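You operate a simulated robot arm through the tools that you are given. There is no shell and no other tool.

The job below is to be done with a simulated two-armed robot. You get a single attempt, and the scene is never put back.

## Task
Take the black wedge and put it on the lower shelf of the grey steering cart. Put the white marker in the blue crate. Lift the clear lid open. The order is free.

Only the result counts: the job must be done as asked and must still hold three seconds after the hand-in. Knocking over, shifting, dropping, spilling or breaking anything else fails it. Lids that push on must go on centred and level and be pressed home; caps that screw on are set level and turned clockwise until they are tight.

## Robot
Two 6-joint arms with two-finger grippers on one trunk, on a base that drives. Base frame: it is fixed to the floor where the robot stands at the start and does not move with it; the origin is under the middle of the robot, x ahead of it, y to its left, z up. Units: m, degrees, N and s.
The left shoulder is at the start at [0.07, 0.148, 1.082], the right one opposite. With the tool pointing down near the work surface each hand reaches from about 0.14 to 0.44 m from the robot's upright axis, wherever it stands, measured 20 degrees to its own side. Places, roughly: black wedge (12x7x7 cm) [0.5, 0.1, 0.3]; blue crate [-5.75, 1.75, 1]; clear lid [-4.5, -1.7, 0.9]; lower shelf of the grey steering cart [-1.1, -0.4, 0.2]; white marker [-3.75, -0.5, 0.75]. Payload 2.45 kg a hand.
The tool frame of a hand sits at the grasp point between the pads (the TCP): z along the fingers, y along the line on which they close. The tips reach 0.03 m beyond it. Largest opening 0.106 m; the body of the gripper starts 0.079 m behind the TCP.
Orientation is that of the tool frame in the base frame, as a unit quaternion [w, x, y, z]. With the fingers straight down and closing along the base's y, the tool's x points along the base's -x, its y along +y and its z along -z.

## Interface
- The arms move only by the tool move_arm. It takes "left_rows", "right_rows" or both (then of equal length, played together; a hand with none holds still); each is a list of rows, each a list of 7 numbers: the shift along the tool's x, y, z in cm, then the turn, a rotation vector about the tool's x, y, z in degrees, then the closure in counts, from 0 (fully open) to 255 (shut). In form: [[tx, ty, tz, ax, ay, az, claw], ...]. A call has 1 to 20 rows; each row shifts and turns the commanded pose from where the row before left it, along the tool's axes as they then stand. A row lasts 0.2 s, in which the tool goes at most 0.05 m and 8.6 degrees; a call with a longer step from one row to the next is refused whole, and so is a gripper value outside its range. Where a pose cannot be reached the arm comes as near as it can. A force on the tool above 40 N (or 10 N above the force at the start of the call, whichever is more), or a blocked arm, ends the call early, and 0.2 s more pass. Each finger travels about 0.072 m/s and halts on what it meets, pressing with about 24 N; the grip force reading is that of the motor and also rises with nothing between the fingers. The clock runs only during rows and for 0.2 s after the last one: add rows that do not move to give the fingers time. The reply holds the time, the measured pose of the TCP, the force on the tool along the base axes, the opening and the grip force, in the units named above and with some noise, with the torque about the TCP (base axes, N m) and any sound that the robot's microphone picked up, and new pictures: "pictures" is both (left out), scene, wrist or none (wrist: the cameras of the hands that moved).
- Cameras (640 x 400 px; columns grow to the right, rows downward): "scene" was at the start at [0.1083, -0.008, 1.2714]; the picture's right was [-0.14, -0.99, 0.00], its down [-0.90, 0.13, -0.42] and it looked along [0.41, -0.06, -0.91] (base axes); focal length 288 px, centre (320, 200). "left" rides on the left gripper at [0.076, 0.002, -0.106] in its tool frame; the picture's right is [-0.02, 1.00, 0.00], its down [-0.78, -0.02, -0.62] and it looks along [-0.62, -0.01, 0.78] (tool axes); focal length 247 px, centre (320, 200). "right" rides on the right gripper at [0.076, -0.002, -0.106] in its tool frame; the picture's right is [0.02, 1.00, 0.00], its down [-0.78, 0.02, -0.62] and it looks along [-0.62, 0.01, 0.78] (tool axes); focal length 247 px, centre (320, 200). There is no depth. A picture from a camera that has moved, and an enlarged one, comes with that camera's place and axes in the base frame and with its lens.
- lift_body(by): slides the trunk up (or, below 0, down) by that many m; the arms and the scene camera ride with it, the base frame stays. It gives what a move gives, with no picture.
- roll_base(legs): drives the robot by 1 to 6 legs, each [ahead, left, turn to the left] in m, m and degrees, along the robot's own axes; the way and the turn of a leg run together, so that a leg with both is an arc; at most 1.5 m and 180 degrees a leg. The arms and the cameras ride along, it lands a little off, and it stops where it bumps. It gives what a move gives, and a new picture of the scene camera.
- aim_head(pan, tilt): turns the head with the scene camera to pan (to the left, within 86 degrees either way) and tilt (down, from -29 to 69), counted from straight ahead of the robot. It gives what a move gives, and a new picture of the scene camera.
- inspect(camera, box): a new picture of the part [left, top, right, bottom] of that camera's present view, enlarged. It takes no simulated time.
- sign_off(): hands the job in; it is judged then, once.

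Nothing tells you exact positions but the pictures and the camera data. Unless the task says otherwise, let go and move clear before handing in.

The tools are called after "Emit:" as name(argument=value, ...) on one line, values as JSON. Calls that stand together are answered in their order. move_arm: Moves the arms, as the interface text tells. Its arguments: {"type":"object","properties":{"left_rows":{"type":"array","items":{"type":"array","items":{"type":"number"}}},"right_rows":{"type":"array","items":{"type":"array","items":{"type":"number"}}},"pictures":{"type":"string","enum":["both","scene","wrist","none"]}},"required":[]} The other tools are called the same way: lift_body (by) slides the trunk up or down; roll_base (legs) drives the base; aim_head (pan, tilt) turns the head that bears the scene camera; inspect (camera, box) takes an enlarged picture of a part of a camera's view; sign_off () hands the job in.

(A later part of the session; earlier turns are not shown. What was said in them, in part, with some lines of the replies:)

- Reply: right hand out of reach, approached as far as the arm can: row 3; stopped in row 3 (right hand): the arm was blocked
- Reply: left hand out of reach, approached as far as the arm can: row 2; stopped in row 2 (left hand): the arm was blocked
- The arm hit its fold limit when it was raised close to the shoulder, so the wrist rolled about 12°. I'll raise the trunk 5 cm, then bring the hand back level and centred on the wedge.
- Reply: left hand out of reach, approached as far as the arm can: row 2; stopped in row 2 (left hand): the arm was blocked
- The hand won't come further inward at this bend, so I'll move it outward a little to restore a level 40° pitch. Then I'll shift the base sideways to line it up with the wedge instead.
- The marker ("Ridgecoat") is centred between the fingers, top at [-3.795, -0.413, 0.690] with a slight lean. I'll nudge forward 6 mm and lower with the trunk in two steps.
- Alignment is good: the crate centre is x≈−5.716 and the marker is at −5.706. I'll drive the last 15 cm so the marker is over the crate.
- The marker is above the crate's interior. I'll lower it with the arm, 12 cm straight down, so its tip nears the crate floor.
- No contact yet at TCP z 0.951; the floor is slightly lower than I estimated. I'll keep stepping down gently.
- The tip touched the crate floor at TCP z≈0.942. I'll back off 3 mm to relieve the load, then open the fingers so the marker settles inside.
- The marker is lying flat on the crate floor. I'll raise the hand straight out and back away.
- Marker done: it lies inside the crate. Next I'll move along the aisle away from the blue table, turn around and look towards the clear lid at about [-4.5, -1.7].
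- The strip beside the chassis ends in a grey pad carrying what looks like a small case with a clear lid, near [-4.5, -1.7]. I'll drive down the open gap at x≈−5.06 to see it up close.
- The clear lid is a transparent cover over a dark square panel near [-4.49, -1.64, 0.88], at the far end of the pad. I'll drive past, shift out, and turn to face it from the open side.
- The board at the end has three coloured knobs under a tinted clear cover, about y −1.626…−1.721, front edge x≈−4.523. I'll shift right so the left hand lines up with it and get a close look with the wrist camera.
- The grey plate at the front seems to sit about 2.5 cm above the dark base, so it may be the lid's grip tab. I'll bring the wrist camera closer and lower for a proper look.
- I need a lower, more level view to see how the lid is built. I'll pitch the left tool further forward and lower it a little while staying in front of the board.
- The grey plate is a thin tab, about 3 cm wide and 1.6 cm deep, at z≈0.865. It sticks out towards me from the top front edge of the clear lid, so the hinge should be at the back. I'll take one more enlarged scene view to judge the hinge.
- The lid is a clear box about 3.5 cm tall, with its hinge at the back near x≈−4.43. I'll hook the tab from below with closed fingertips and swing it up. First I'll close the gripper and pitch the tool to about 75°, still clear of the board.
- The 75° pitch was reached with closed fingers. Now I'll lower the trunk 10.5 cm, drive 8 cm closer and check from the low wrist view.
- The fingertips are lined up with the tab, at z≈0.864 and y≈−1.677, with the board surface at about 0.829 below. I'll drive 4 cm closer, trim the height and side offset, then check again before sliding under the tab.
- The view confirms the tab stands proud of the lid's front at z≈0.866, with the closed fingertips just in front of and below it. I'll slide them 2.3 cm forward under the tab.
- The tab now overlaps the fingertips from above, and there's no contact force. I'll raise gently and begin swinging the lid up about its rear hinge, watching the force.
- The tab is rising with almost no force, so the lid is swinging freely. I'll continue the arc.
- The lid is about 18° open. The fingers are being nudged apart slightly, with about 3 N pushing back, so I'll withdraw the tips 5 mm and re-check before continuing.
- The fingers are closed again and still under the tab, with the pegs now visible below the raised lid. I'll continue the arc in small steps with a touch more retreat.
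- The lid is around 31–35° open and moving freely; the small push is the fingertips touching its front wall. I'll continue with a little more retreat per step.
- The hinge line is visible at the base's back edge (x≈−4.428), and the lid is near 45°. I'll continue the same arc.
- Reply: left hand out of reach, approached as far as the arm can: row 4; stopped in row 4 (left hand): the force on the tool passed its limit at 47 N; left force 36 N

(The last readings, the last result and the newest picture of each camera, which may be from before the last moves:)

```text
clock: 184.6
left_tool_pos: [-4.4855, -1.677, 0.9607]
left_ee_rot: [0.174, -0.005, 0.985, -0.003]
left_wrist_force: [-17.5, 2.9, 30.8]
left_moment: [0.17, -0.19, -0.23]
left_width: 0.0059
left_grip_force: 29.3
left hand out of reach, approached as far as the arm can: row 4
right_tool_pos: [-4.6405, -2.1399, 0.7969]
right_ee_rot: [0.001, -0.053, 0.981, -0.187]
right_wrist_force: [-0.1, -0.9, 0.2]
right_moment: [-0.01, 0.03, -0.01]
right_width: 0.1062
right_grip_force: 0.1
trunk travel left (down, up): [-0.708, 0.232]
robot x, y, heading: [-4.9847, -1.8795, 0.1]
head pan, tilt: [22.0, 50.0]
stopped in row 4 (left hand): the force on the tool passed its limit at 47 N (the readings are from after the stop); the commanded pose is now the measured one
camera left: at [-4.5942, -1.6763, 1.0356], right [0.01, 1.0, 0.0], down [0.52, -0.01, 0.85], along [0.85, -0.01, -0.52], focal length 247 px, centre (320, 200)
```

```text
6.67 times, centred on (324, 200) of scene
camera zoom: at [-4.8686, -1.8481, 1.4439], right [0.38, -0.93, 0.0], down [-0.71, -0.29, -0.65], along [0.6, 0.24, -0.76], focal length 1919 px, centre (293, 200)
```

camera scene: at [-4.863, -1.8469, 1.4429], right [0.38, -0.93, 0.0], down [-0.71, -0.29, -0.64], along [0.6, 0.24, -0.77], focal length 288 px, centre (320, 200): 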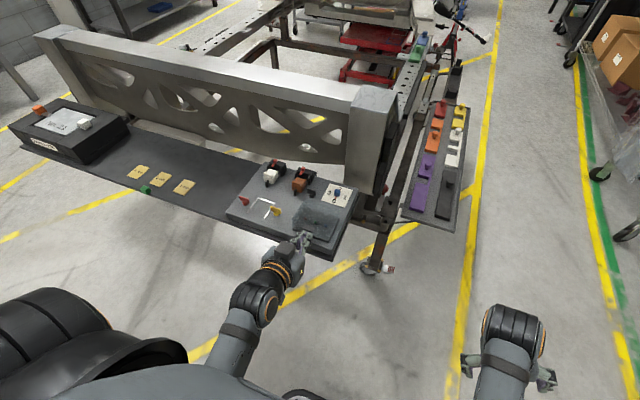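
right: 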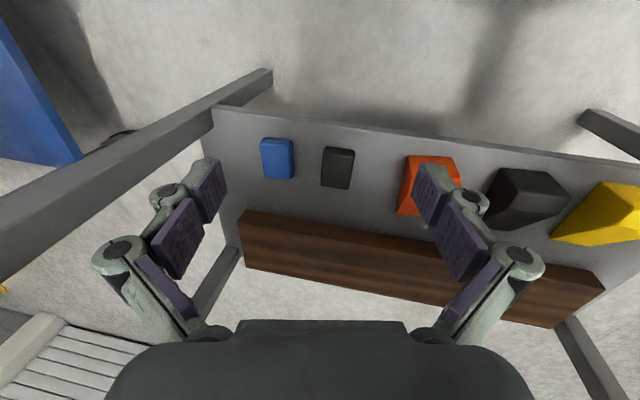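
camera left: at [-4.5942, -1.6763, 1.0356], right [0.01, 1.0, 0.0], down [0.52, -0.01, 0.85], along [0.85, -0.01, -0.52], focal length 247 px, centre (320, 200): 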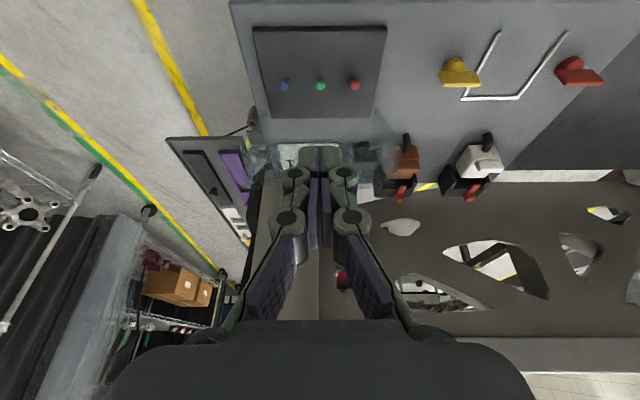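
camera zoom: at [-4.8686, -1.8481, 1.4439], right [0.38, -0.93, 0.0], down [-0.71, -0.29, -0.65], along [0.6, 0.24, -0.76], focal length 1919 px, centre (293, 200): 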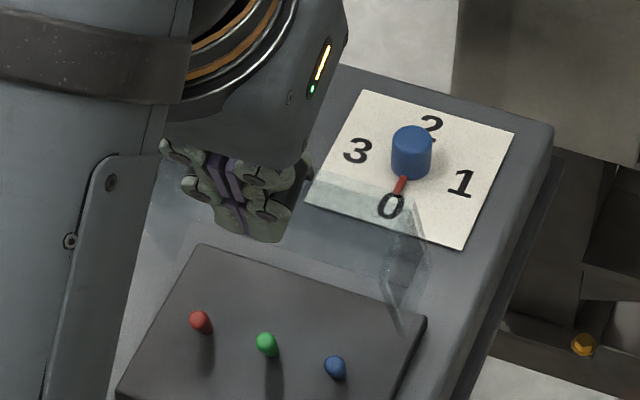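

The fingertips pressed too hard into the lid's front wall, with the lid at about 60°. I'll back them off right away along the tool axis.

Emit:
move_arm(left_rows=[[0, 0, -0.6, 0, 0, 0, 255], [0, 0, -0.6, 0, 0, 0, 255], [0, 0, 0, 0, 0, 0, 255]], pictures="wrist")

Emit:
inspect(camera="left", box=[240, 80, 400, 180])

Emit:
inspect(camera="scene", box=[276, 170, 372, 230])

```text
clock: 185.3
left_tool_pos: [-4.4877, -1.6772, 0.9604]
left_ee_rot: [0.172, -0.005, 0.985, -0.002]
left_wrist_force: [-11.4, 5.0, 19.2]
left_moment: [0.08, -0.12, 0.13]
left_width: 0.0061
left_grip_force: 28.7
left hand out of reach, approached as far as the arm can: row 2
right_tool_pos: [-4.6413, -2.1402, 0.7974]
right_ee_rot: [0.002, -0.055, 0.981, -0.187]
right_wrist_force: [0.2, 0.5, -0.3]
right_moment: [-0.01, 0.0, 0.05]
right_width: 0.106
right_grip_force: 0.0
trunk travel left (down, up): [-0.708, 0.232]
robot x, y, heading: [-4.9801, -1.8793, 0.4]
head pan, tilt: [22.0, 50.0]
camera left: at [-4.595, -1.6765, 1.0354], right [0.01, 1.0, 0.0], down [0.53, -0.01, 0.85], along [0.85, -0.01, -0.53], focal length 247 px, centre (320, 200)
```

left: 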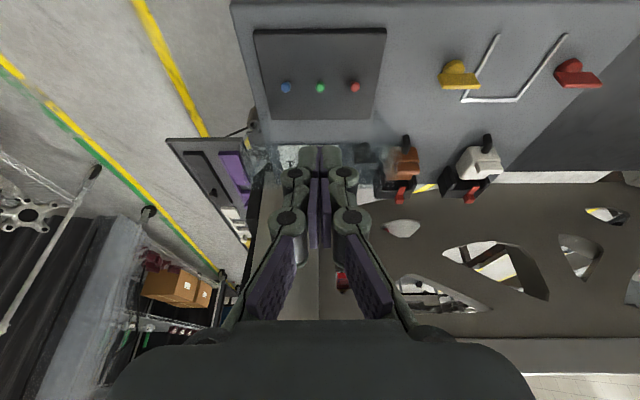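

```text
4.00 times, centred on (320, 130) of left
camera zoom: at [-4.595, -1.6765, 1.0354], right [0.01, 1.0, 0.0], down [0.53, -0.01, 0.85], along [0.85, -0.01, -0.53], focal length 988 px, centre (320, 480)
```

zoom: 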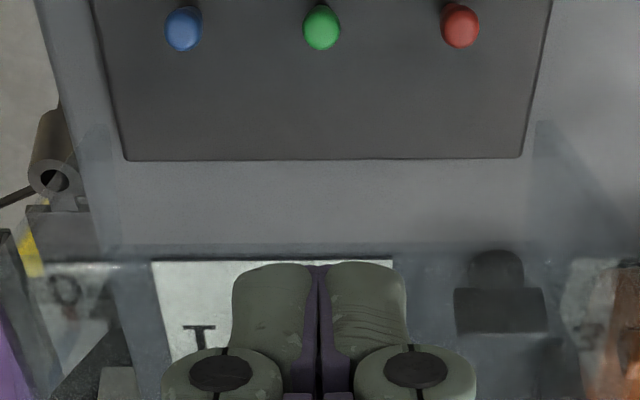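

```text
6.67 times, centred on (324, 200) of scene
camera zoom: at [-4.8684, -1.8467, 1.4434], right [0.38, -0.93, 0.0], down [-0.71, -0.29, -0.65], along [0.6, 0.24, -0.76], focal length 1919 px, centre (293, 200)
```

zoom: 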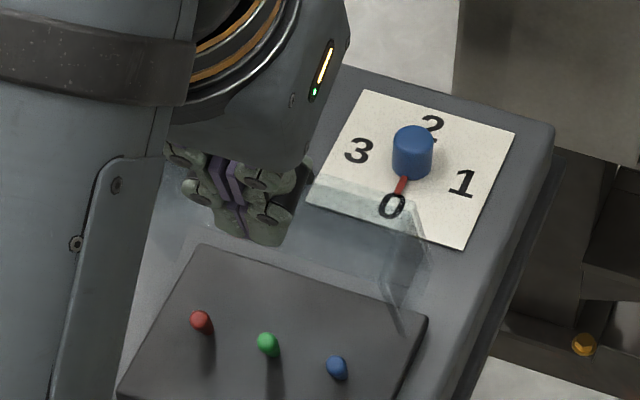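

The arm can't lift higher on its own here, so I'll raise the trunk 2 cm. That relieves the pressure and pushes the tab further open.

Emit:
lift_body(by=0.015)

Emit:
inspect(camera="left", box=[240, 80, 400, 180])

Emit:
inspect(camera="scene", box=[276, 170, 372, 230])

```text
clock: 186.0
left_tool_pos: [-4.4849, -1.6767, 0.9735]
left_ee_rot: [0.169, -0.005, 0.986, -0.003]
left_wrist_force: [0.2, -0.3, -0.4]
left_moment: [0.02, 0.0, -0.05]
left_width: 0.0001
left_grip_force: 28.3
right_tool_pos: [-4.6388, -2.1408, 0.8108]
right_ee_rot: [0.0, -0.055, 0.981, -0.187]
right_wrist_force: [-0.5, -0.3, 0.6]
right_moment: [-0.01, -0.01, 0.03]
right_width: 0.106
right_grip_force: 0.1
trunk travel left (down, up): [-0.723, 0.217]
robot x, y, heading: [-4.9833, -1.8792, 0.4]
head pan, tilt: [22.0, 50.0]
```

```text
4.00 times, centred on (320, 130) of left
camera zoom: at [-4.5921, -1.6769, 1.0486], right [0.01, 1.0, 0.0], down [0.53, -0.01, 0.85], along [0.85, -0.01, -0.53], focal length 988 px, centre (320, 480)
```

zoom: 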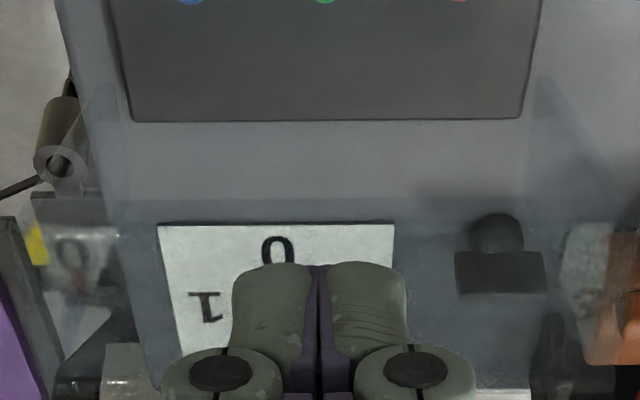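

```text
6.67 times, centred on (324, 200) of scene
camera zoom: at [-4.8643, -1.8468, 1.458], right [0.38, -0.93, 0.0], down [-0.71, -0.29, -0.64], along [0.6, 0.24, -0.77], focal length 1919 px, centre (293, 200)
```

zoom: 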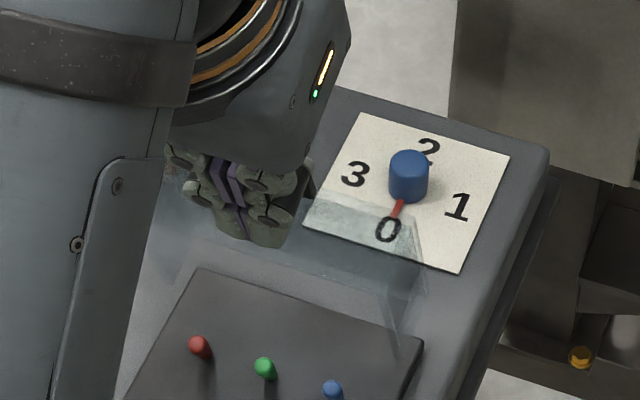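

The load is gone and the lid stands at roughly 62°. I'll check whether the fingers are still touching the tab.

Emit:
inspect(camera="left", box=[256, 120, 384, 200])

Emit:
inspect(camera="scene", box=[284, 185, 348, 225])

```text
5.00 times, centred on (320, 160) of left
camera zoom: at [-4.5921, -1.6769, 1.0486], right [0.01, 1.0, 0.0], down [0.53, -0.01, 0.85], along [0.85, -0.01, -0.53], focal length 1235 px, centre (320, 400)
```

zoom: 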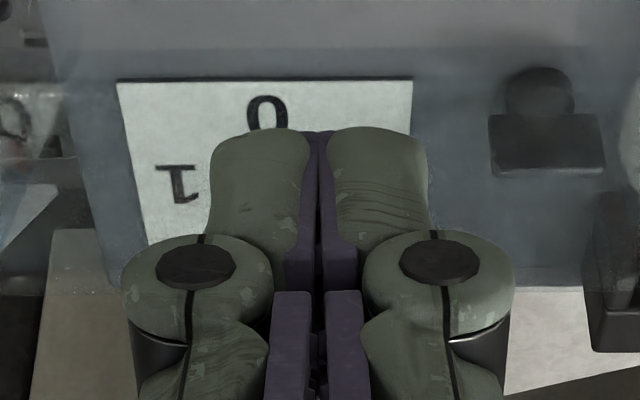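

```text
10.00 times, centred on (316, 205) of scene
camera zoom: at [-4.8643, -1.8468, 1.458], right [0.38, -0.93, 0.0], down [-0.71, -0.29, -0.64], along [0.6, 0.24, -0.77], focal length 2878 px, centre (360, 150)
```

zoom: 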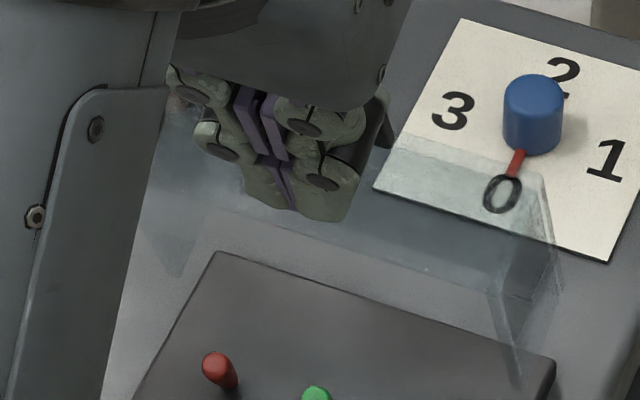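

The lid is holding itself at about 62°, and the fingertips sit just above and in front of the tab. I'll lower 1.5 cm so they're level with the tab's underside, then push it forward to open the lid past vertical.

Emit:
move_arm(left_rows=[[0.25, 0, 0.707, 0, 0, 0, 255], [0.25, 0, 0.707, 0, 0, 0, 255], [0, 0, 0, 0, 0, 0, 255]], pictures="none")

Emit:
inspect(camera="scene", box=[276, 170, 372, 230])

```text
clock: 186.8
left_tool_pos: [-4.4862, -1.6773, 0.9619]
left_ee_rot: [0.173, -0.005, 0.985, -0.002]
left_wrist_force: [-9.5, 2.0, 15.6]
left_moment: [0.08, -0.1, 0.01]
left_width: 0.0062
left_grip_force: 28.4
right_tool_pos: [-4.6409, -2.139, 0.8125]
right_ee_rot: [0.001, -0.053, 0.981, -0.187]
right_wrist_force: [-0.3, -0.1, 0.1]
right_moment: [-0.03, 0.02, 0.05]
right_width: 0.1061
right_grip_force: 0.0
trunk travel left (down, up): [-0.723, 0.217]
robot x, y, heading: [-4.9822, -1.8786, 0.3]
head pan, tilt: [22.0, 50.0]
```

```text
6.67 times, centred on (324, 200) of scene
camera zoom: at [-4.8678, -1.8473, 1.4586], right [0.38, -0.93, 0.0], down [-0.71, -0.29, -0.65], along [0.6, 0.24, -0.76], focal length 1919 px, centre (293, 200)
```

zoom: 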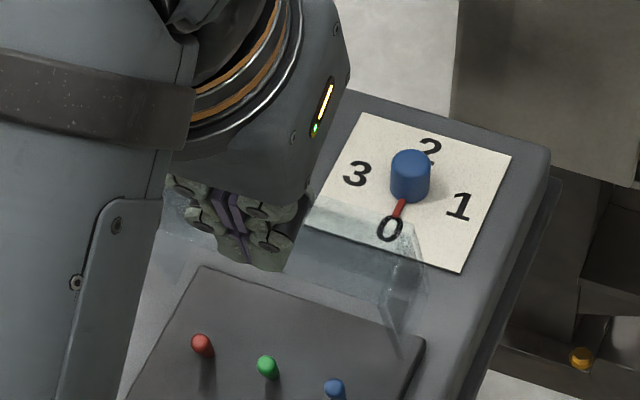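

The force direction shows the fingertips are resting on the tab's outer edge rather than under it. I'll raise clear, open the fingers, and look at the tab directly between them.

Emit:
lift_body(by=0.04)

Emit:
move_arm(left_rows=[[0, 0, 0, 0, 0, 0, 110], [0, 0, 0, 0, 0, 0, 110], [0, 0, 0, 0, 0, 0, 110]], pictures="wrist")

Emit:
inspect(camera="left", box=[240, 60, 400, 160])

Emit:
inspect(camera="scene", box=[276, 180, 372, 240])

```text
clock: 187.6
left_tool_pos: [-4.4833, -1.6773, 0.9985]
left_ee_rot: [0.17, -0.005, 0.985, -0.002]
left_wrist_force: [0.1, -0.1, -1.3]
left_moment: [0.04, 0.04, 0.02]
left_width: 0.0
left_grip_force: 28.5
right_tool_pos: [-4.6376, -2.1398, 0.852]
right_ee_rot: [-0.001, -0.055, 0.981, -0.188]
right_wrist_force: [-0.1, 0.9, -0.1]
right_moment: [-0.04, -0.01, -0.04]
right_width: 0.1063
right_grip_force: 0.1
trunk travel left (down, up): [-0.763, 0.177]
robot x, y, heading: [-4.9813, -1.8764, 0.1]
head pan, tilt: [22.0, 50.0]
```

```text
clock: 188.4
left_tool_pos: [-4.4847, -1.6768, 1.0002]
left_ee_rot: [0.17, -0.005, 0.985, -0.002]
left_wrist_force: [0.7, -0.3, 0.2]
left_moment: [0.04, -0.01, -0.01]
left_width: 0.0604
left_grip_force: 0.0
right_tool_pos: [-4.6389, -2.1397, 0.8502]
right_ee_rot: [-0.001, -0.054, 0.981, -0.187]
right_wrist_force: [0.5, 0.5, 0.8]
right_moment: [0.02, 0.01, -0.01]
right_width: 0.1059
right_grip_force: 0.0
trunk travel left (down, up): [-0.763, 0.177]
robot x, y, heading: [-4.9845, -1.8769, 0.2]
head pan, tilt: [22.0, 50.0]
camera left: at [-4.5913, -1.677, 1.0736], right [0.01, 1.0, 0.0], down [0.53, -0.01, 0.85], along [0.85, -0.01, -0.53], focal length 247 px, centre (320, 200)
```

left: 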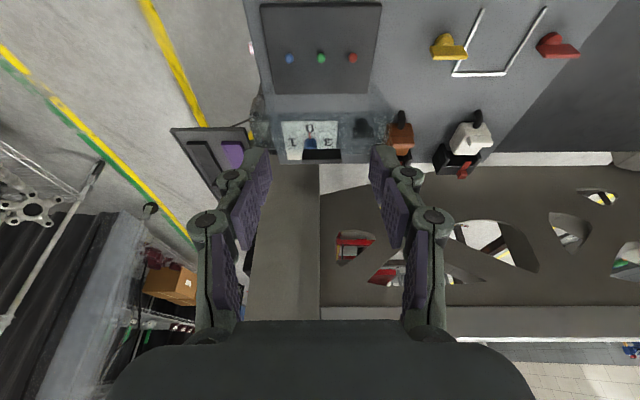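

```text
4.00 times, centred on (320, 110) of left
camera zoom: at [-4.5913, -1.677, 1.0736], right [0.01, 1.0, 0.0], down [0.53, -0.01, 0.85], along [0.85, -0.01, -0.53], focal length 988 px, centre (320, 560)
```

zoom: 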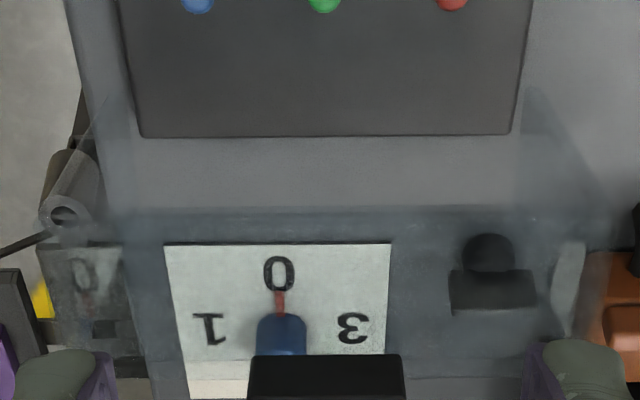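

```text
6.67 times, centred on (324, 210) of scene
camera zoom: at [-4.8631, -1.8468, 1.4979], right [0.38, -0.93, 0.0], down [-0.71, -0.29, -0.64], along [0.59, 0.24, -0.77], focal length 1919 px, centre (293, 133)
```

zoom: 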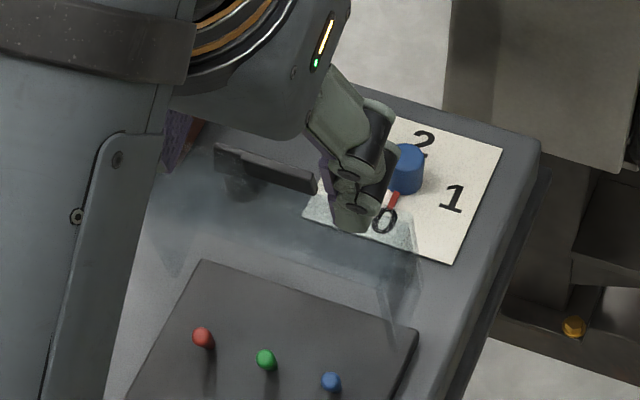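

The lid stays up on its own at about 60°, so the hinge holds by friction. I'll locate the tab precisely, then push it on past vertical.

Emit:
inspect(camera="left", box=[256, 110, 384, 190])

Emit:
inspect(camera="scene", box=[290, 190, 354, 230])

```text
5.00 times, centred on (320, 150) of left
camera zoom: at [-4.5913, -1.677, 1.0736], right [0.01, 1.0, 0.0], down [0.53, -0.01, 0.85], along [0.85, -0.01, -0.53], focal length 1235 px, centre (320, 450)
```

zoom: 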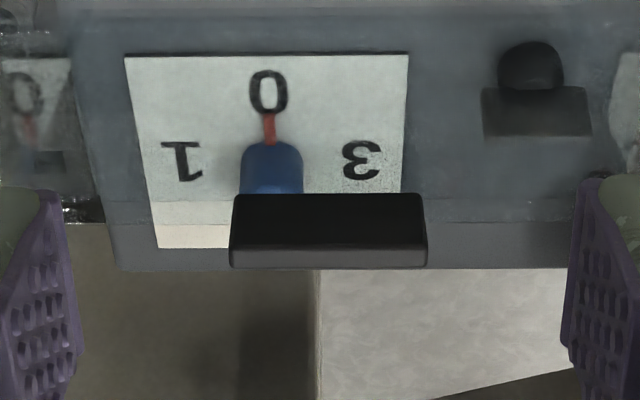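

```text
10.00 times, centred on (322, 210) of scene
camera zoom: at [-4.8631, -1.8468, 1.4979], right [0.38, -0.93, 0.0], down [-0.71, -0.29, -0.64], along [0.59, 0.24, -0.77], focal length 2878 px, centre (300, 100)
```

zoom: 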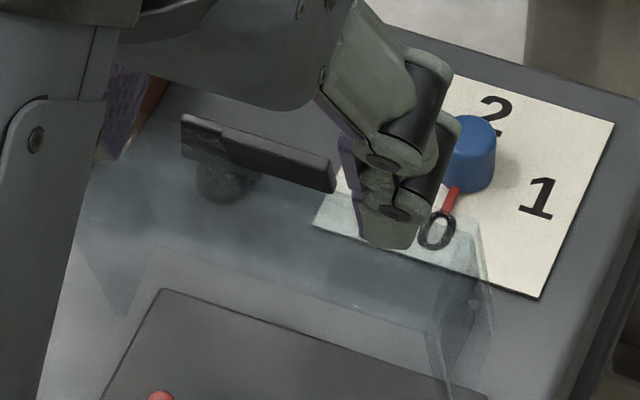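

The lid is holding at about 67°, with the tab at roughly [-4.455, y −1.673, 0.953]. To push it past vertical I'll bring the tool nearly vertical, step the base 6 cm closer while drawing the hand back, and then push forward on the tab.

Emit:
lift_body(by=0.04)

Emit:
move_arm(left_rows=[[2.0, 0, -0.7, 0, 5, 0, 255], [2.0, 0, -0.5, 0, 5, 0, 255], [1.95, 0, -0.3, 0, 4.6, 0, 255], [0, 0, 0, 0, 0, 0, 255]], pictures="none")

Emit:
roll_base(legs=[[0.06, 0, 0]])

Emit:
inspect(camera="left", box=[240, 40, 400, 140])

Emit:
inspect(camera="scene", box=[240, 170, 400, 270])

```text
clock: 189.2
left_tool_pos: [-4.4836, -1.6773, 1.039]
left_ee_rot: [0.17, -0.006, 0.985, -0.002]
left_wrist_force: [-0.1, 0.5, 0.1]
left_moment: [-0.01, 0.0, 0.0]
left_width: 0.0601
left_grip_force: 0.1
right_tool_pos: [-4.6384, -2.141, 0.8903]
right_ee_rot: [-0.001, -0.054, 0.981, -0.188]
right_wrist_force: [0.6, 0.8, -0.1]
right_moment: [-0.01, 0.01, 0.04]
right_width: 0.106
right_grip_force: 0.1
trunk travel left (down, up): [-0.803, 0.137]
robot x, y, heading: [-4.9839, -1.875, 0.2]
head pan, tilt: [22.0, 50.0]
```

```text
clock: 190.2
left_tool_pos: [-4.5297, -1.6888, 0.9723]
left_ee_rot: [0.051, -0.007, 0.998, 0.019]
left_wrist_force: [0.3, -1.0, 0.7]
left_moment: [-0.02, 0.0, 0.01]
left_width: 0.0003
left_grip_force: 24.1
left hand out of reach, approached as far as the arm can: row 1, 2, 3
right_tool_pos: [-4.6395, -2.1391, 0.8909]
right_ee_rot: [-0.001, -0.054, 0.981, -0.187]
right_wrist_force: [0.6, 0.0, 0.5]
right_moment: [0.01, 0.01, -0.01]
right_width: 0.1061
right_grip_force: 0.0
trunk travel left (down, up): [-0.803, 0.137]
robot x, y, heading: [-4.9829, -1.8748, 0.3]
head pan, tilt: [22.0, 50.0]
```

```text
clock: 191.3
left_tool_pos: [-4.472, -1.6875, 0.9726]
left_ee_rot: [0.048, -0.007, 0.999, 0.02]
left_wrist_force: [0.4, 0.6, 0.0]
left_moment: [0.0, 0.04, -0.02]
left_width: 0.0
left_grip_force: 28.6
right_tool_pos: [-4.581, -2.1405, 0.8887]
right_ee_rot: [-0.003, -0.054, 0.981, -0.187]
right_wrist_force: [0.3, -1.0, 0.1]
right_moment: [-0.01, 0.06, -0.04]
right_width: 0.1061
right_grip_force: 0.1
trunk travel left (down, up): [-0.803, 0.137]
robot x, y, heading: [-4.9221, -1.8761, 0.4]
head pan, tilt: [22.0, 50.0]
stopped in leg 1: the force on the tool passed its limit at 64 N (the readings are from after the stop); the commanded pose is now the measured one
camera scene: at [-4.8032, -1.8468, 1.5374], right [0.38, -0.93, 0.0], down [-0.71, -0.29, -0.64], along [0.59, 0.24, -0.77], focal length 288 px, centre (320, 200)
```

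scene: 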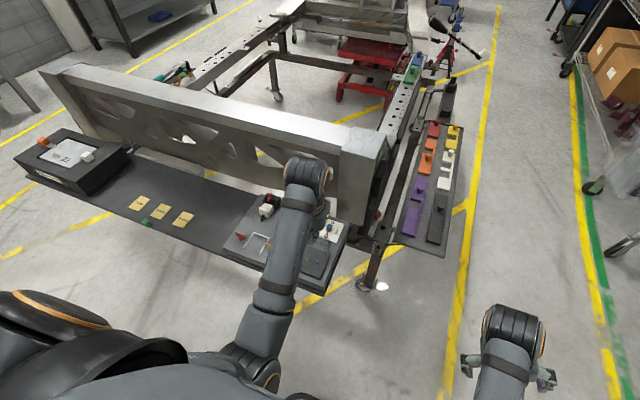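

```text
4.00 times, centred on (320, 90) of left
camera zoom: at [-4.5584, -1.6919, 1.0702], right [0.01, 1.0, 0.04], down [0.72, -0.03, 0.69], along [0.69, 0.03, -0.72], focal length 988 px, centre (320, 640)
```

zoom: 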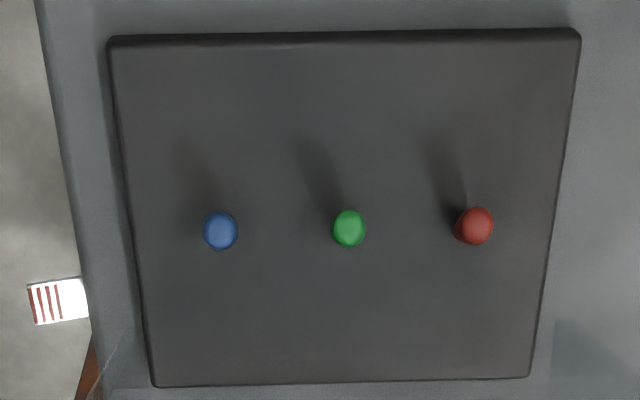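

```text
4.00 times, centred on (320, 220) of scene
camera zoom: at [-4.8032, -1.8468, 1.5374], right [0.38, -0.93, 0.0], down [-0.71, -0.29, -0.64], along [0.59, 0.24, -0.77], focal length 1151 px, centre (320, 120)
```

zoom: 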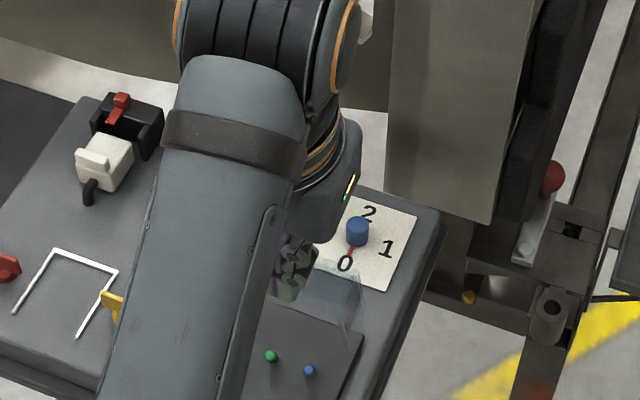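

The arm couldn't hold the intended height there, so the fingertips bumped the lid during the base move. The force is back to zero and the board hasn't moved. I'll check the lid's present state.

Emit:
inspect(camera="left", box=[0, 0, 640, 400])

Emit:
inspect(camera="left", box=[240, 90, 400, 190])

Emit:
inspect(camera="scene", box=[290, 215, 354, 255])

```text
1.00 times, centred on (320, 200) of left (not enlarged: the box is as wide or as high as the picture)
camera zoom: at [-4.5584, -1.6919, 1.0702], right [0.01, 1.0, 0.04], down [0.72, -0.03, 0.69], along [0.69, 0.03, -0.72], focal length 247 px, centre (320, 200)
```

zoom: 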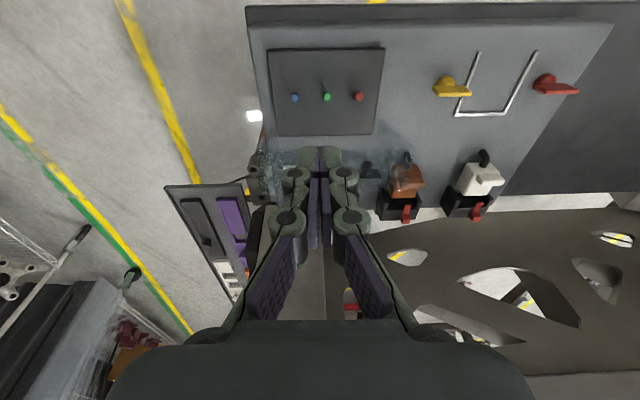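

```text
4.00 times, centred on (320, 140) of left
camera zoom: at [-4.5584, -1.6919, 1.0702], right [0.01, 1.0, 0.04], down [0.72, -0.03, 0.69], along [0.69, 0.03, -0.72], focal length 988 px, centre (320, 440)
```

zoom: 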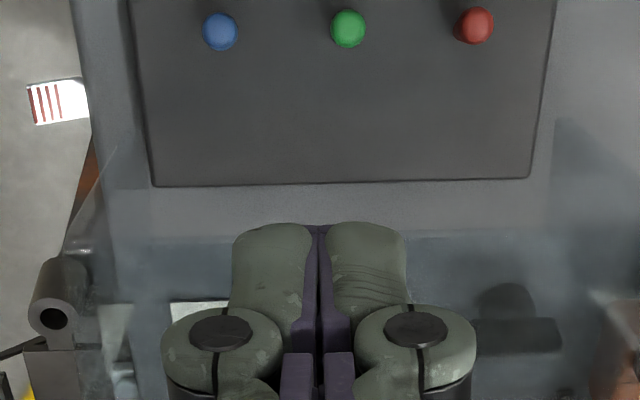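

```text
10.00 times, centred on (322, 235) of scene
camera zoom: at [-4.8032, -1.8468, 1.5374], right [0.38, -0.93, 0.0], down [-0.71, -0.29, -0.64], along [0.59, 0.24, -0.77], focal length 2878 px, centre (300, -150)
```

zoom: 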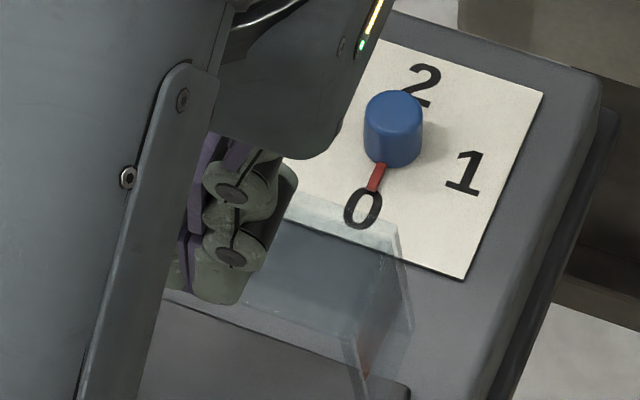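

The lid is still steady at about 67° and the fingertips are right behind the tab, nearly touching it. I'll raise 6 mm with the trunk and push forward in small steps with the arm, watching the force.

Emit:
lift_body(by=0.006)

Emit:
move_arm(left_rows=[[-0.8, 0.5, 0.077, 0, 0, 0, 255], [-0.8, 0.3, 0.077, 0, 0, 0, 255], [0, 0, 0, 0, 0, 0, 255]], pictures="none")

Emit:
inspect(camera="left", box=[240, 70, 400, 170])

Emit:
inspect(camera="scene", box=[290, 205, 354, 245])

```text
clock: 191.8
left_tool_pos: [-4.4739, -1.6874, 0.9791]
left_ee_rot: [0.05, -0.008, 0.999, 0.021]
left_wrist_force: [0.8, -0.5, -0.3]
left_moment: [0.01, 0.0, 0.01]
left_width: 0.0002
left_grip_force: 28.1
right_tool_pos: [-4.5828, -2.1399, 0.8978]
right_ee_rot: [-0.001, -0.055, 0.981, -0.187]
right_wrist_force: [0.1, 0.2, -0.4]
right_moment: [0.01, 0.02, -0.02]
right_width: 0.106
right_grip_force: 0.0
trunk travel left (down, up): [-0.809, 0.131]
robot x, y, heading: [-4.9283, -1.8776, 0.2]
head pan, tilt: [22.0, 50.0]
```

```text
clock: 192.7
left_tool_pos: [-4.4581, -1.6802, 0.9802]
left_ee_rot: [0.051, -0.007, 0.998, 0.019]
left_wrist_force: [-0.6, -0.6, -1.2]
left_moment: [-0.01, 0.0, -0.04]
left_width: 0.0
left_grip_force: 28.7
right_tool_pos: [-4.5829, -2.1395, 0.8969]
right_ee_rot: [0.0, -0.055, 0.981, -0.188]
right_wrist_force: [-0.1, -0.3, -0.4]
right_moment: [0.02, -0.01, -0.02]
right_width: 0.1061
right_grip_force: 0.1
trunk travel left (down, up): [-0.809, 0.131]
robot x, y, heading: [-4.9282, -1.8743, 0.3]
head pan, tilt: [22.0, 50.0]
```

```text
4.00 times, centred on (320, 120) of left
camera zoom: at [-4.5454, -1.6842, 1.077], right [0.01, 1.0, 0.04], down [0.72, -0.03, 0.7], along [0.7, 0.03, -0.72], focal length 988 px, centre (320, 520)
```

zoom: 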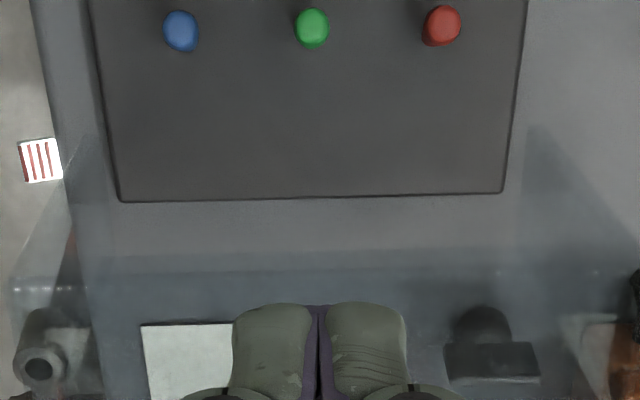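

```text
10.00 times, centred on (322, 225) of scene
camera zoom: at [-4.8081, -1.8467, 1.544], right [0.38, -0.93, 0.0], down [-0.71, -0.29, -0.64], along [0.6, 0.24, -0.77], focal length 2878 px, centre (300, -50)
```

zoom: 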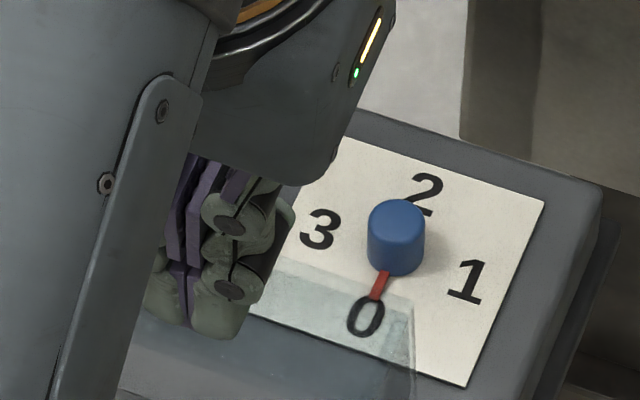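

The lid has moved to about 71° with only around 1 N. I'll keep pushing forward.

Emit:
move_arm(left_rows=[[-0.8, 0, 0.077, 0, 0, 0, 255], [-0.8, 0, 0.077, 0, 0, 0, 255], [0, 0, 0, 0, 0, 0, 255]], pictures="none")

Emit:
inspect(camera="left", box=[240, 70, 400, 170])

Emit:
inspect(camera="scene", box=[280, 195, 376, 255])

```text
clock: 193.4
left_tool_pos: [-4.4428, -1.6785, 0.9791]
left_ee_rot: [0.05, -0.007, 0.999, 0.021]
left_wrist_force: [-1.9, 0.2, 2.8]
left_moment: [-0.04, 0.06, -0.02]
left_width: 0.0
left_grip_force: 28.8
right_tool_pos: [-4.5831, -2.1386, 0.8974]
right_ee_rot: [-0.001, -0.054, 0.981, -0.187]
right_wrist_force: [-0.3, 0.5, 0.6]
right_moment: [0.02, -0.01, 0.02]
right_width: 0.1058
right_grip_force: 0.1
trunk travel left (down, up): [-0.809, 0.131]
robot x, y, heading: [-4.9309, -1.8765, 0.1]
head pan, tilt: [22.0, 50.0]
```

```text
4.00 times, centred on (320, 120) of left
camera zoom: at [-4.5292, -1.6834, 1.0778], right [0.0, 1.0, 0.04], down [0.72, -0.03, 0.7], along [0.7, 0.03, -0.72], focal length 988 px, centre (320, 520)
```

zoom: 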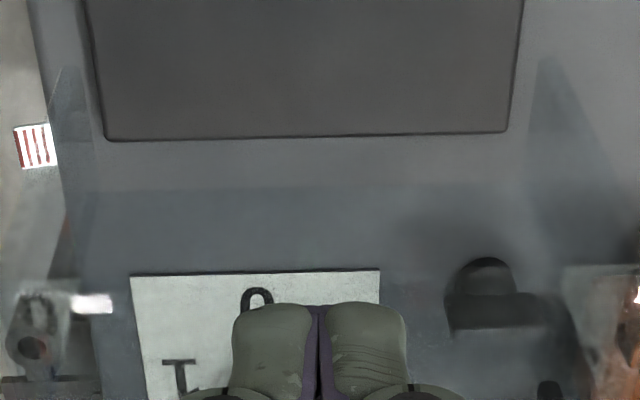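

```text
6.67 times, centred on (328, 225) of scene
camera zoom: at [-4.8082, -1.8464, 1.544], right [0.38, -0.93, 0.0], down [-0.71, -0.29, -0.64], along [0.6, 0.24, -0.77], focal length 1919 px, centre (267, 33)
```

zoom: 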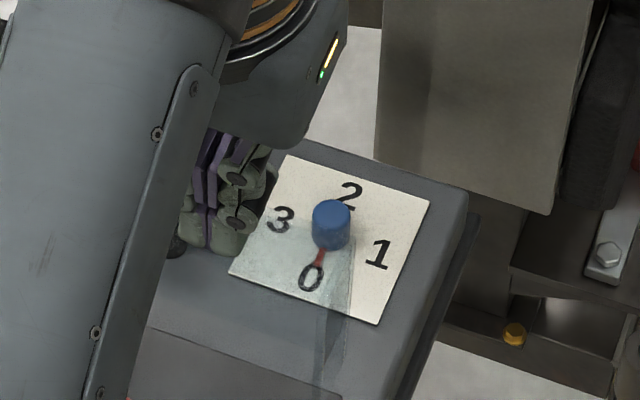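

Emit:
lift_body(by=0.006)

Emit:
move_arm(left_rows=[[-0.8, 0, 0.077, 0, 0, 0, 255], [-0.8, 0, 0.077, 0, 0, 0, 255], [0, 0, 0, 0, 0, 0, 255]], pictures="none")

Emit:
inspect(camera="left", box=[240, 70, 400, 170])

Emit:
inspect(camera="scene", box=[280, 195, 376, 255])

```text
clock: 194.0
left_tool_pos: [-4.4419, -1.6795, 0.9851]
left_ee_rot: [0.05, -0.007, 0.999, 0.02]
left_wrist_force: [-0.1, -0.4, -0.4]
left_moment: [0.03, 0.02, 0.03]
left_width: 0.0
left_grip_force: 28.6
right_tool_pos: [-4.5843, -2.1409, 0.903]
right_ee_rot: [-0.001, -0.054, 0.981, -0.187]
right_wrist_force: [0.4, 0.5, -1.0]
right_moment: [-0.02, 0.01, -0.01]
right_width: 0.1059
right_grip_force: 0.1
trunk travel left (down, up): [-0.815, 0.125]
robot x, y, heading: [-4.9275, -1.8731, 0.3]
head pan, tilt: [22.0, 50.0]
```

```text
clock: 194.8
left_tool_pos: [-4.4273, -1.678, 0.9843]
left_ee_rot: [0.05, -0.007, 0.999, 0.019]
left_wrist_force: [-0.1, 0.2, -0.5]
left_moment: [-0.01, 0.0, -0.01]
left_width: 0.0
left_grip_force: 28.4
right_tool_pos: [-4.5833, -2.1391, 0.9019]
right_ee_rot: [-0.001, -0.054, 0.981, -0.188]
right_wrist_force: [-0.5, 0.3, 0.1]
right_moment: [0.01, 0.01, -0.03]
right_width: 0.1059
right_grip_force: 0.0
trunk travel left (down, up): [-0.815, 0.125]
robot x, y, heading: [-4.9274, -1.8722, 0.5]
head pan, tilt: [22.0, 50.0]
```

```text
4.00 times, centred on (320, 120) of left
camera zoom: at [-4.5129, -1.6832, 1.0834], right [0.01, 1.0, 0.04], down [0.72, -0.03, 0.7], along [0.7, 0.03, -0.72], focal length 988 px, centre (320, 520)
```

zoom: 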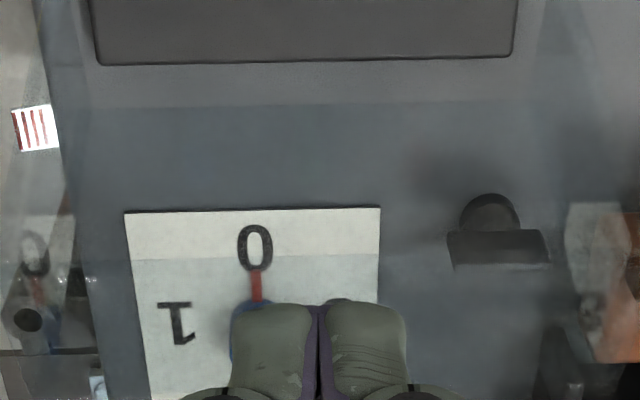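

```text
6.67 times, centred on (328, 225) of scene
camera zoom: at [-4.8078, -1.8464, 1.5499], right [0.38, -0.93, 0.0], down [-0.71, -0.29, -0.64], along [0.59, 0.24, -0.77], focal length 1919 px, centre (267, 33)
```

zoom: 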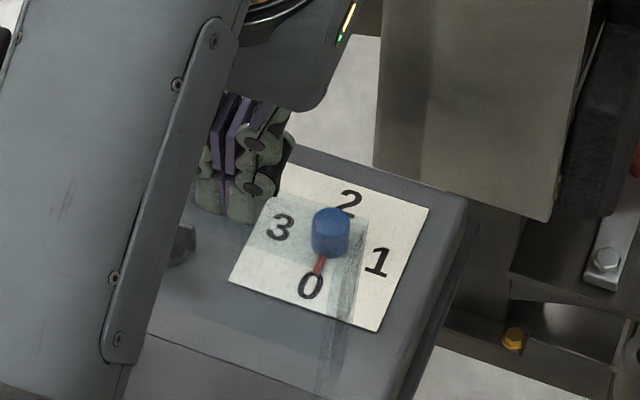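

The lid is now near vertical (about 85°) with no resistance. I'll push a little more so it's clearly past vertical.

Emit:
move_arm(left_rows=[[-0.8, 0, 0.077, 0, 0, 0, 255], [-0.8, 0, 0.077, 0, 0, 0, 255], [0, 0, 0, 0, 0, 0, 255]], pictures="none")

Emit:
inspect(camera="left", box=[240, 70, 400, 170])

Emit:
inspect(camera="scene", box=[280, 195, 376, 255])

```text
clock: 195.6
left_tool_pos: [-4.4193, -1.68, 0.9874]
left_ee_rot: [0.047, -0.008, 0.999, 0.019]
left_wrist_force: [-37.6, -0.3, -4.0]
left_moment: [-0.02, 1.07, -0.04]
left_width: 0.006
left_grip_force: 28.5
right_tool_pos: [-4.5884, -2.1389, 0.9046]
right_ee_rot: [0.002, -0.053, 0.981, -0.188]
right_wrist_force: [-0.4, -0.4, -0.2]
right_moment: [0.01, 0.0, 0.03]
right_width: 0.1061
right_grip_force: 0.0
trunk travel left (down, up): [-0.815, 0.125]
robot x, y, heading: [-4.9279, -1.8762, 0.1]
head pan, tilt: [22.0, 50.0]
```

```text
4.00 times, centred on (320, 120) of left
camera zoom: at [-4.5049, -1.683, 1.0858], right [0.0, 1.0, 0.04], down [0.72, -0.03, 0.69], along [0.69, 0.03, -0.72], focal length 988 px, centre (320, 520)
```

zoom: 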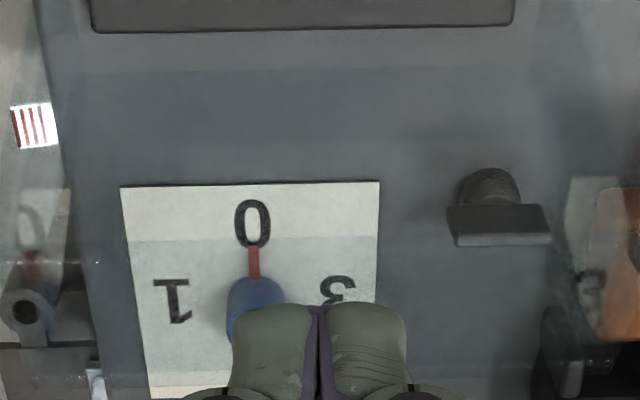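

```text
6.67 times, centred on (328, 225) of scene
camera zoom: at [-4.8174, -1.8464, 1.5506], right [0.38, -0.93, 0.0], down [-0.7, -0.29, -0.65], along [0.6, 0.24, -0.76], focal length 1919 px, centre (267, 33)
```

zoom: 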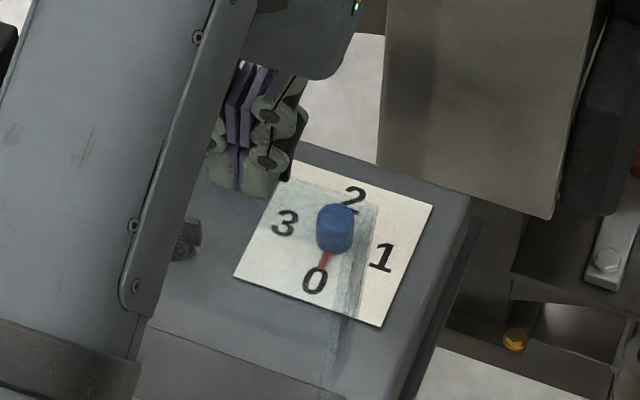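

The force jumped to 38 N, so the lid has reached its end stop and is fully open. I'll back the hand off straight away.

Emit:
move_arm(left_rows=[[1.0, 0, -0.1, 0, 0, 0, 255], [1.0, 0, -0.1, 0, 0, 0, 255], [1.5, 0, -0.1, 0, 0, 0, 255], [1.5, 0, -0.1, 0, 0, 0, 255]], pictures="none")

Emit:
inspect(camera="left", box=[200, 60, 440, 210])

Emit:
inspect(camera="scene", box=[280, 195, 376, 255])

```text
clock: 196.6
left_tool_pos: [-4.4609, -1.6799, 0.985]
left_ee_rot: [0.05, -0.007, 0.999, 0.019]
left_wrist_force: [-0.7, 0.7, -0.2]
left_moment: [0.01, 0.03, 0.01]
left_width: 0.0
left_grip_force: 28.6
right_tool_pos: [-4.5836, -2.1406, 0.902]
right_ee_rot: [-0.001, -0.054, 0.981, -0.187]
right_wrist_force: [0.5, -0.6, 0.1]
right_moment: [-0.02, -0.02, 0.0]
right_width: 0.106
right_grip_force: 0.1
trunk travel left (down, up): [-0.815, 0.125]
robot x, y, heading: [-4.9267, -1.8773, 0.2]
head pan, tilt: [22.0, 50.0]
```

```text
2.67 times, centred on (320, 135) of left
camera zoom: at [-4.5473, -1.6842, 1.0824], right [0.01, 1.0, 0.04], down [0.72, -0.03, 0.7], along [0.7, 0.03, -0.72], focal length 659 px, centre (320, 373)
```

zoom: 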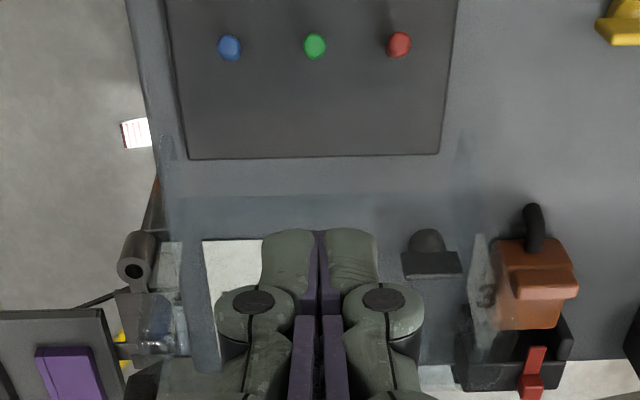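

```text
6.67 times, centred on (328, 225) of scene
camera zoom: at [-4.8079, -1.8466, 1.55], right [0.38, -0.93, 0.0], down [-0.71, -0.29, -0.64], along [0.59, 0.24, -0.77], focal length 1919 px, centre (267, 33)
```

zoom: 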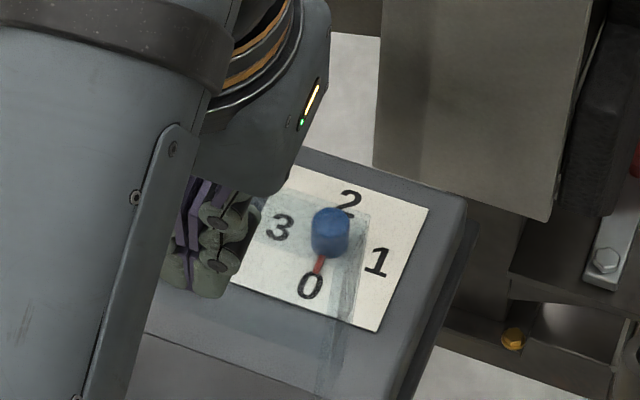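

The lid stays open on its own. I'll back the robot away and look at the final state from a distance.

Emit:
roll_base(legs=[[-0.3, 0, 0]])

Emit:
inspect(camera="scene", box=[250, 120, 410, 220])

Emit:
inspect(camera="left", box=[220, 100, 420, 225])

```text
clock: 198.7
left_tool_pos: [-4.7658, -1.6802, 0.9832]
left_ee_rot: [0.051, -0.008, 0.998, 0.019]
left_wrist_force: [0.5, 0.2, -0.2]
left_moment: [0.0, -0.01, 0.01]
left_width: 0.0
left_grip_force: 28.2
right_tool_pos: [-4.8867, -2.1405, 0.903]
right_ee_rot: [-0.001, -0.055, 0.981, -0.188]
right_wrist_force: [0.0, 0.3, -0.4]
right_moment: [0.0, -0.01, 0.02]
right_width: 0.1059
right_grip_force: 0.1
trunk travel left (down, up): [-0.815, 0.125]
robot x, y, heading: [-5.2319, -1.8789, 0.3]
head pan, tilt: [22.0, 50.0]
camera scene: at [-5.111, -1.8478, 1.5498], right [0.38, -0.92, 0.0], down [-0.71, -0.29, -0.64], along [0.59, 0.24, -0.77], focal length 288 px, centre (320, 200)
```

scene: 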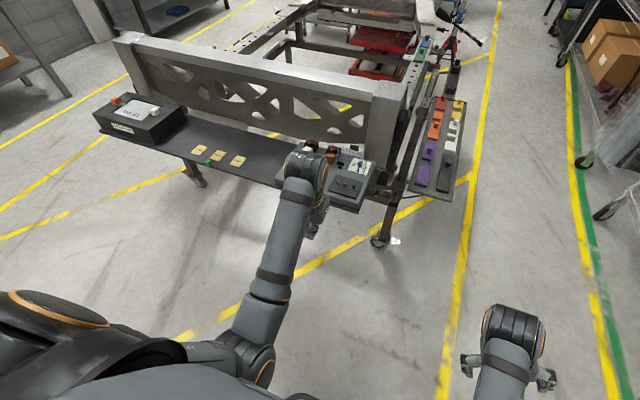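

```text
4.00 times, centred on (330, 170) of scene
camera zoom: at [-5.111, -1.8478, 1.5498], right [0.38, -0.92, 0.0], down [-0.71, -0.29, -0.64], along [0.59, 0.24, -0.77], focal length 1151 px, centre (280, 320)
```

zoom: 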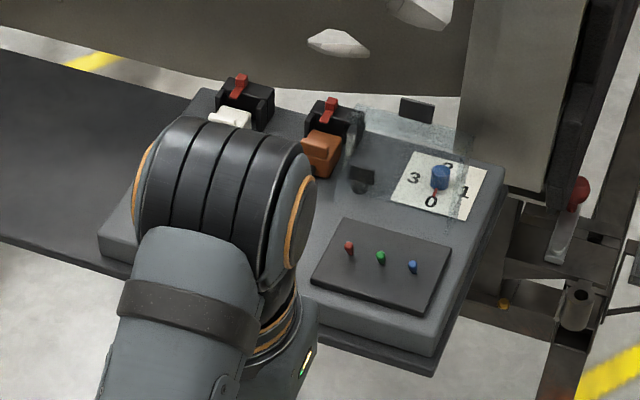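

```text
3.20 times, centred on (320, 162) of left
camera zoom: at [-4.8512, -1.685, 1.0818], right [0.0, 1.0, 0.04], down [0.72, -0.03, 0.7], along [0.7, 0.03, -0.72], focal length 790 px, centre (320, 320)
```

zoom: 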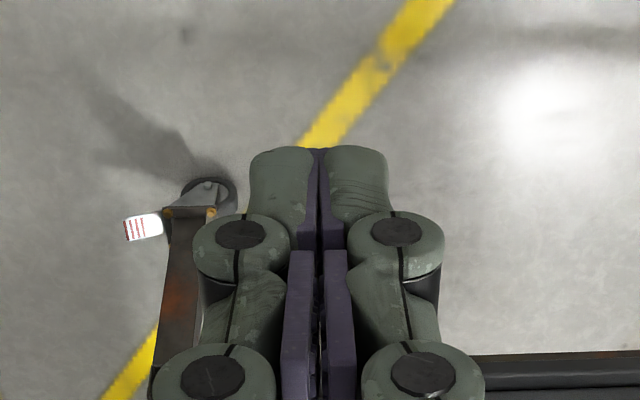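

The lid stands upright with the three pegs fully uncovered, and the dial and board are where they were. I'll wait a moment from a different head angle to make sure it doesn't creep back.

Emit:
roll_base(legs=[[-0.15, -0.2, 0]])

Emit:
aim_head(pan=25, tilt=30)

Emit:
inspect(camera="scene", box=[240, 140, 400, 240])

```text
clock: 200.5
left_tool_pos: [-4.9139, -1.8817, 0.9854]
left_ee_rot: [0.051, -0.008, 0.999, 0.019]
left_wrist_force: [0.0, 0.6, -0.6]
left_moment: [0.0, 0.0, 0.0]
left_width: 0.0
left_grip_force: 28.9
right_tool_pos: [-5.0362, -2.3407, 0.9029]
right_ee_rot: [-0.002, -0.055, 0.981, -0.188]
right_wrist_force: [-0.9, -1.5, 1.3]
right_moment: [-0.02, 0.04, -0.04]
right_width: 0.1058
right_grip_force: 0.1
trunk travel left (down, up): [-0.815, 0.125]
robot x, y, heading: [-5.3794, -2.0796, 0.3]
head pan, tilt: [22.0, 50.0]
camera scene: at [-5.2603, -2.048, 1.5498], right [0.38, -0.92, 0.0], down [-0.71, -0.29, -0.64], along [0.59, 0.24, -0.77], focal length 288 px, centre (320, 200)
```

scene: 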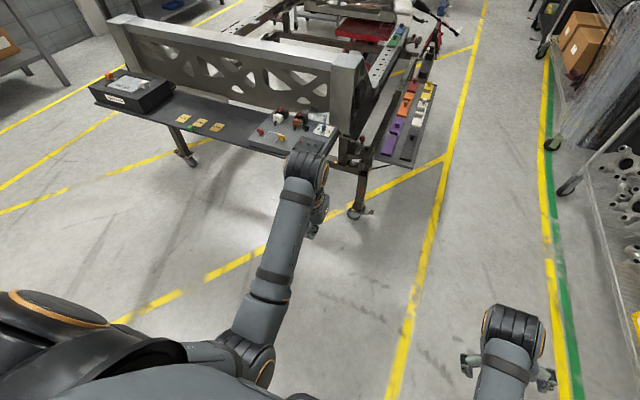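

```text
clock: 201.3
left_tool_pos: [-4.9159, -1.8811, 0.9846]
left_ee_rot: [0.051, -0.008, 0.998, 0.019]
left_wrist_force: [-0.9, 0.5, 0.0]
left_moment: [0.0, 0.0, 0.01]
left_width: 0.0002
left_grip_force: 28.0
right_tool_pos: [-5.0352, -2.3412, 0.9021]
right_ee_rot: [0.0, -0.056, 0.981, -0.188]
right_wrist_force: [0.4, -0.1, 0.8]
right_moment: [0.02, 0.02, -0.01]
right_width: 0.1063
right_grip_force: 0.0
trunk travel left (down, up): [-0.815, 0.125]
robot x, y, heading: [-5.3825, -2.0783, 0.5]
head pan, tilt: [25.0, 30.0]
camera scene: at [-5.2507, -2.0397, 1.5794], right [0.43, -0.9, 0.0], down [-0.45, -0.21, -0.87], along [0.78, 0.37, -0.5], focal length 288 px, centre (320, 200)
```

scene: 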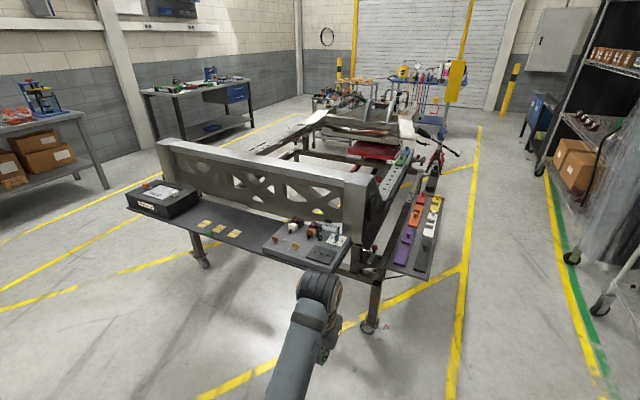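

```text
4.00 times, centred on (320, 190) of scene
camera zoom: at [-5.2507, -2.0397, 1.5794], right [0.43, -0.9, 0.0], down [-0.45, -0.21, -0.87], along [0.78, 0.37, -0.5], focal length 1151 px, centre (320, 240)
```

zoom: 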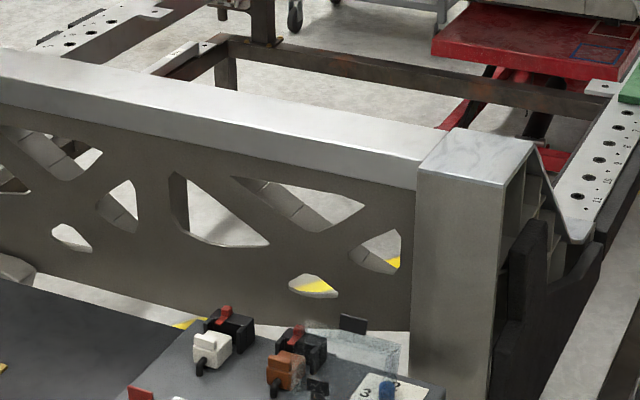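

Emit:
inspect(camera="scene", box=[270, 205, 366, 265])

```text
6.67 times, centred on (318, 235) of scene
camera zoom: at [-5.2507, -2.0397, 1.5794], right [0.43, -0.9, 0.0], down [-0.45, -0.21, -0.87], along [0.78, 0.37, -0.5], focal length 1919 px, centre (333, -33)
```

zoom: 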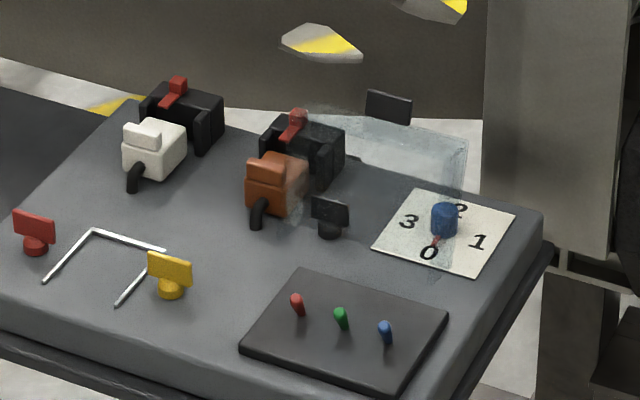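

All three jobs are finished and nothing else looks disturbed. The black wedge is on the grey cart's lower shelf and the white marker is lying in the blue crate. The clear lid is standing open at its stop, with both hands clear. I'm handing in now.

Emit:
sign_off()

```text
The job is handed in.
```

All three parts are done, and the job is handed in. I checked each result on camera before signing off:

- **Black wedge:** it is resting level on the lower shelf of the grey steering cart.
- **White marker:** it is lying flat inside the blue crate.
- **Clear lid:** it is open to its stop, about upright, and it stayed there on its own after I backed away.

**Contact with the lid:** opening it was not entirely clean. One arm push peaked at 47 N. A base move then bumped the lid's front at 64 N when the arm could not hold its height. The last push pressed against the end stop at about 38 N. I saw no damage, and afterwards the board was within about 3 mm of where it had been. I saw nothing else moved or knocked over.
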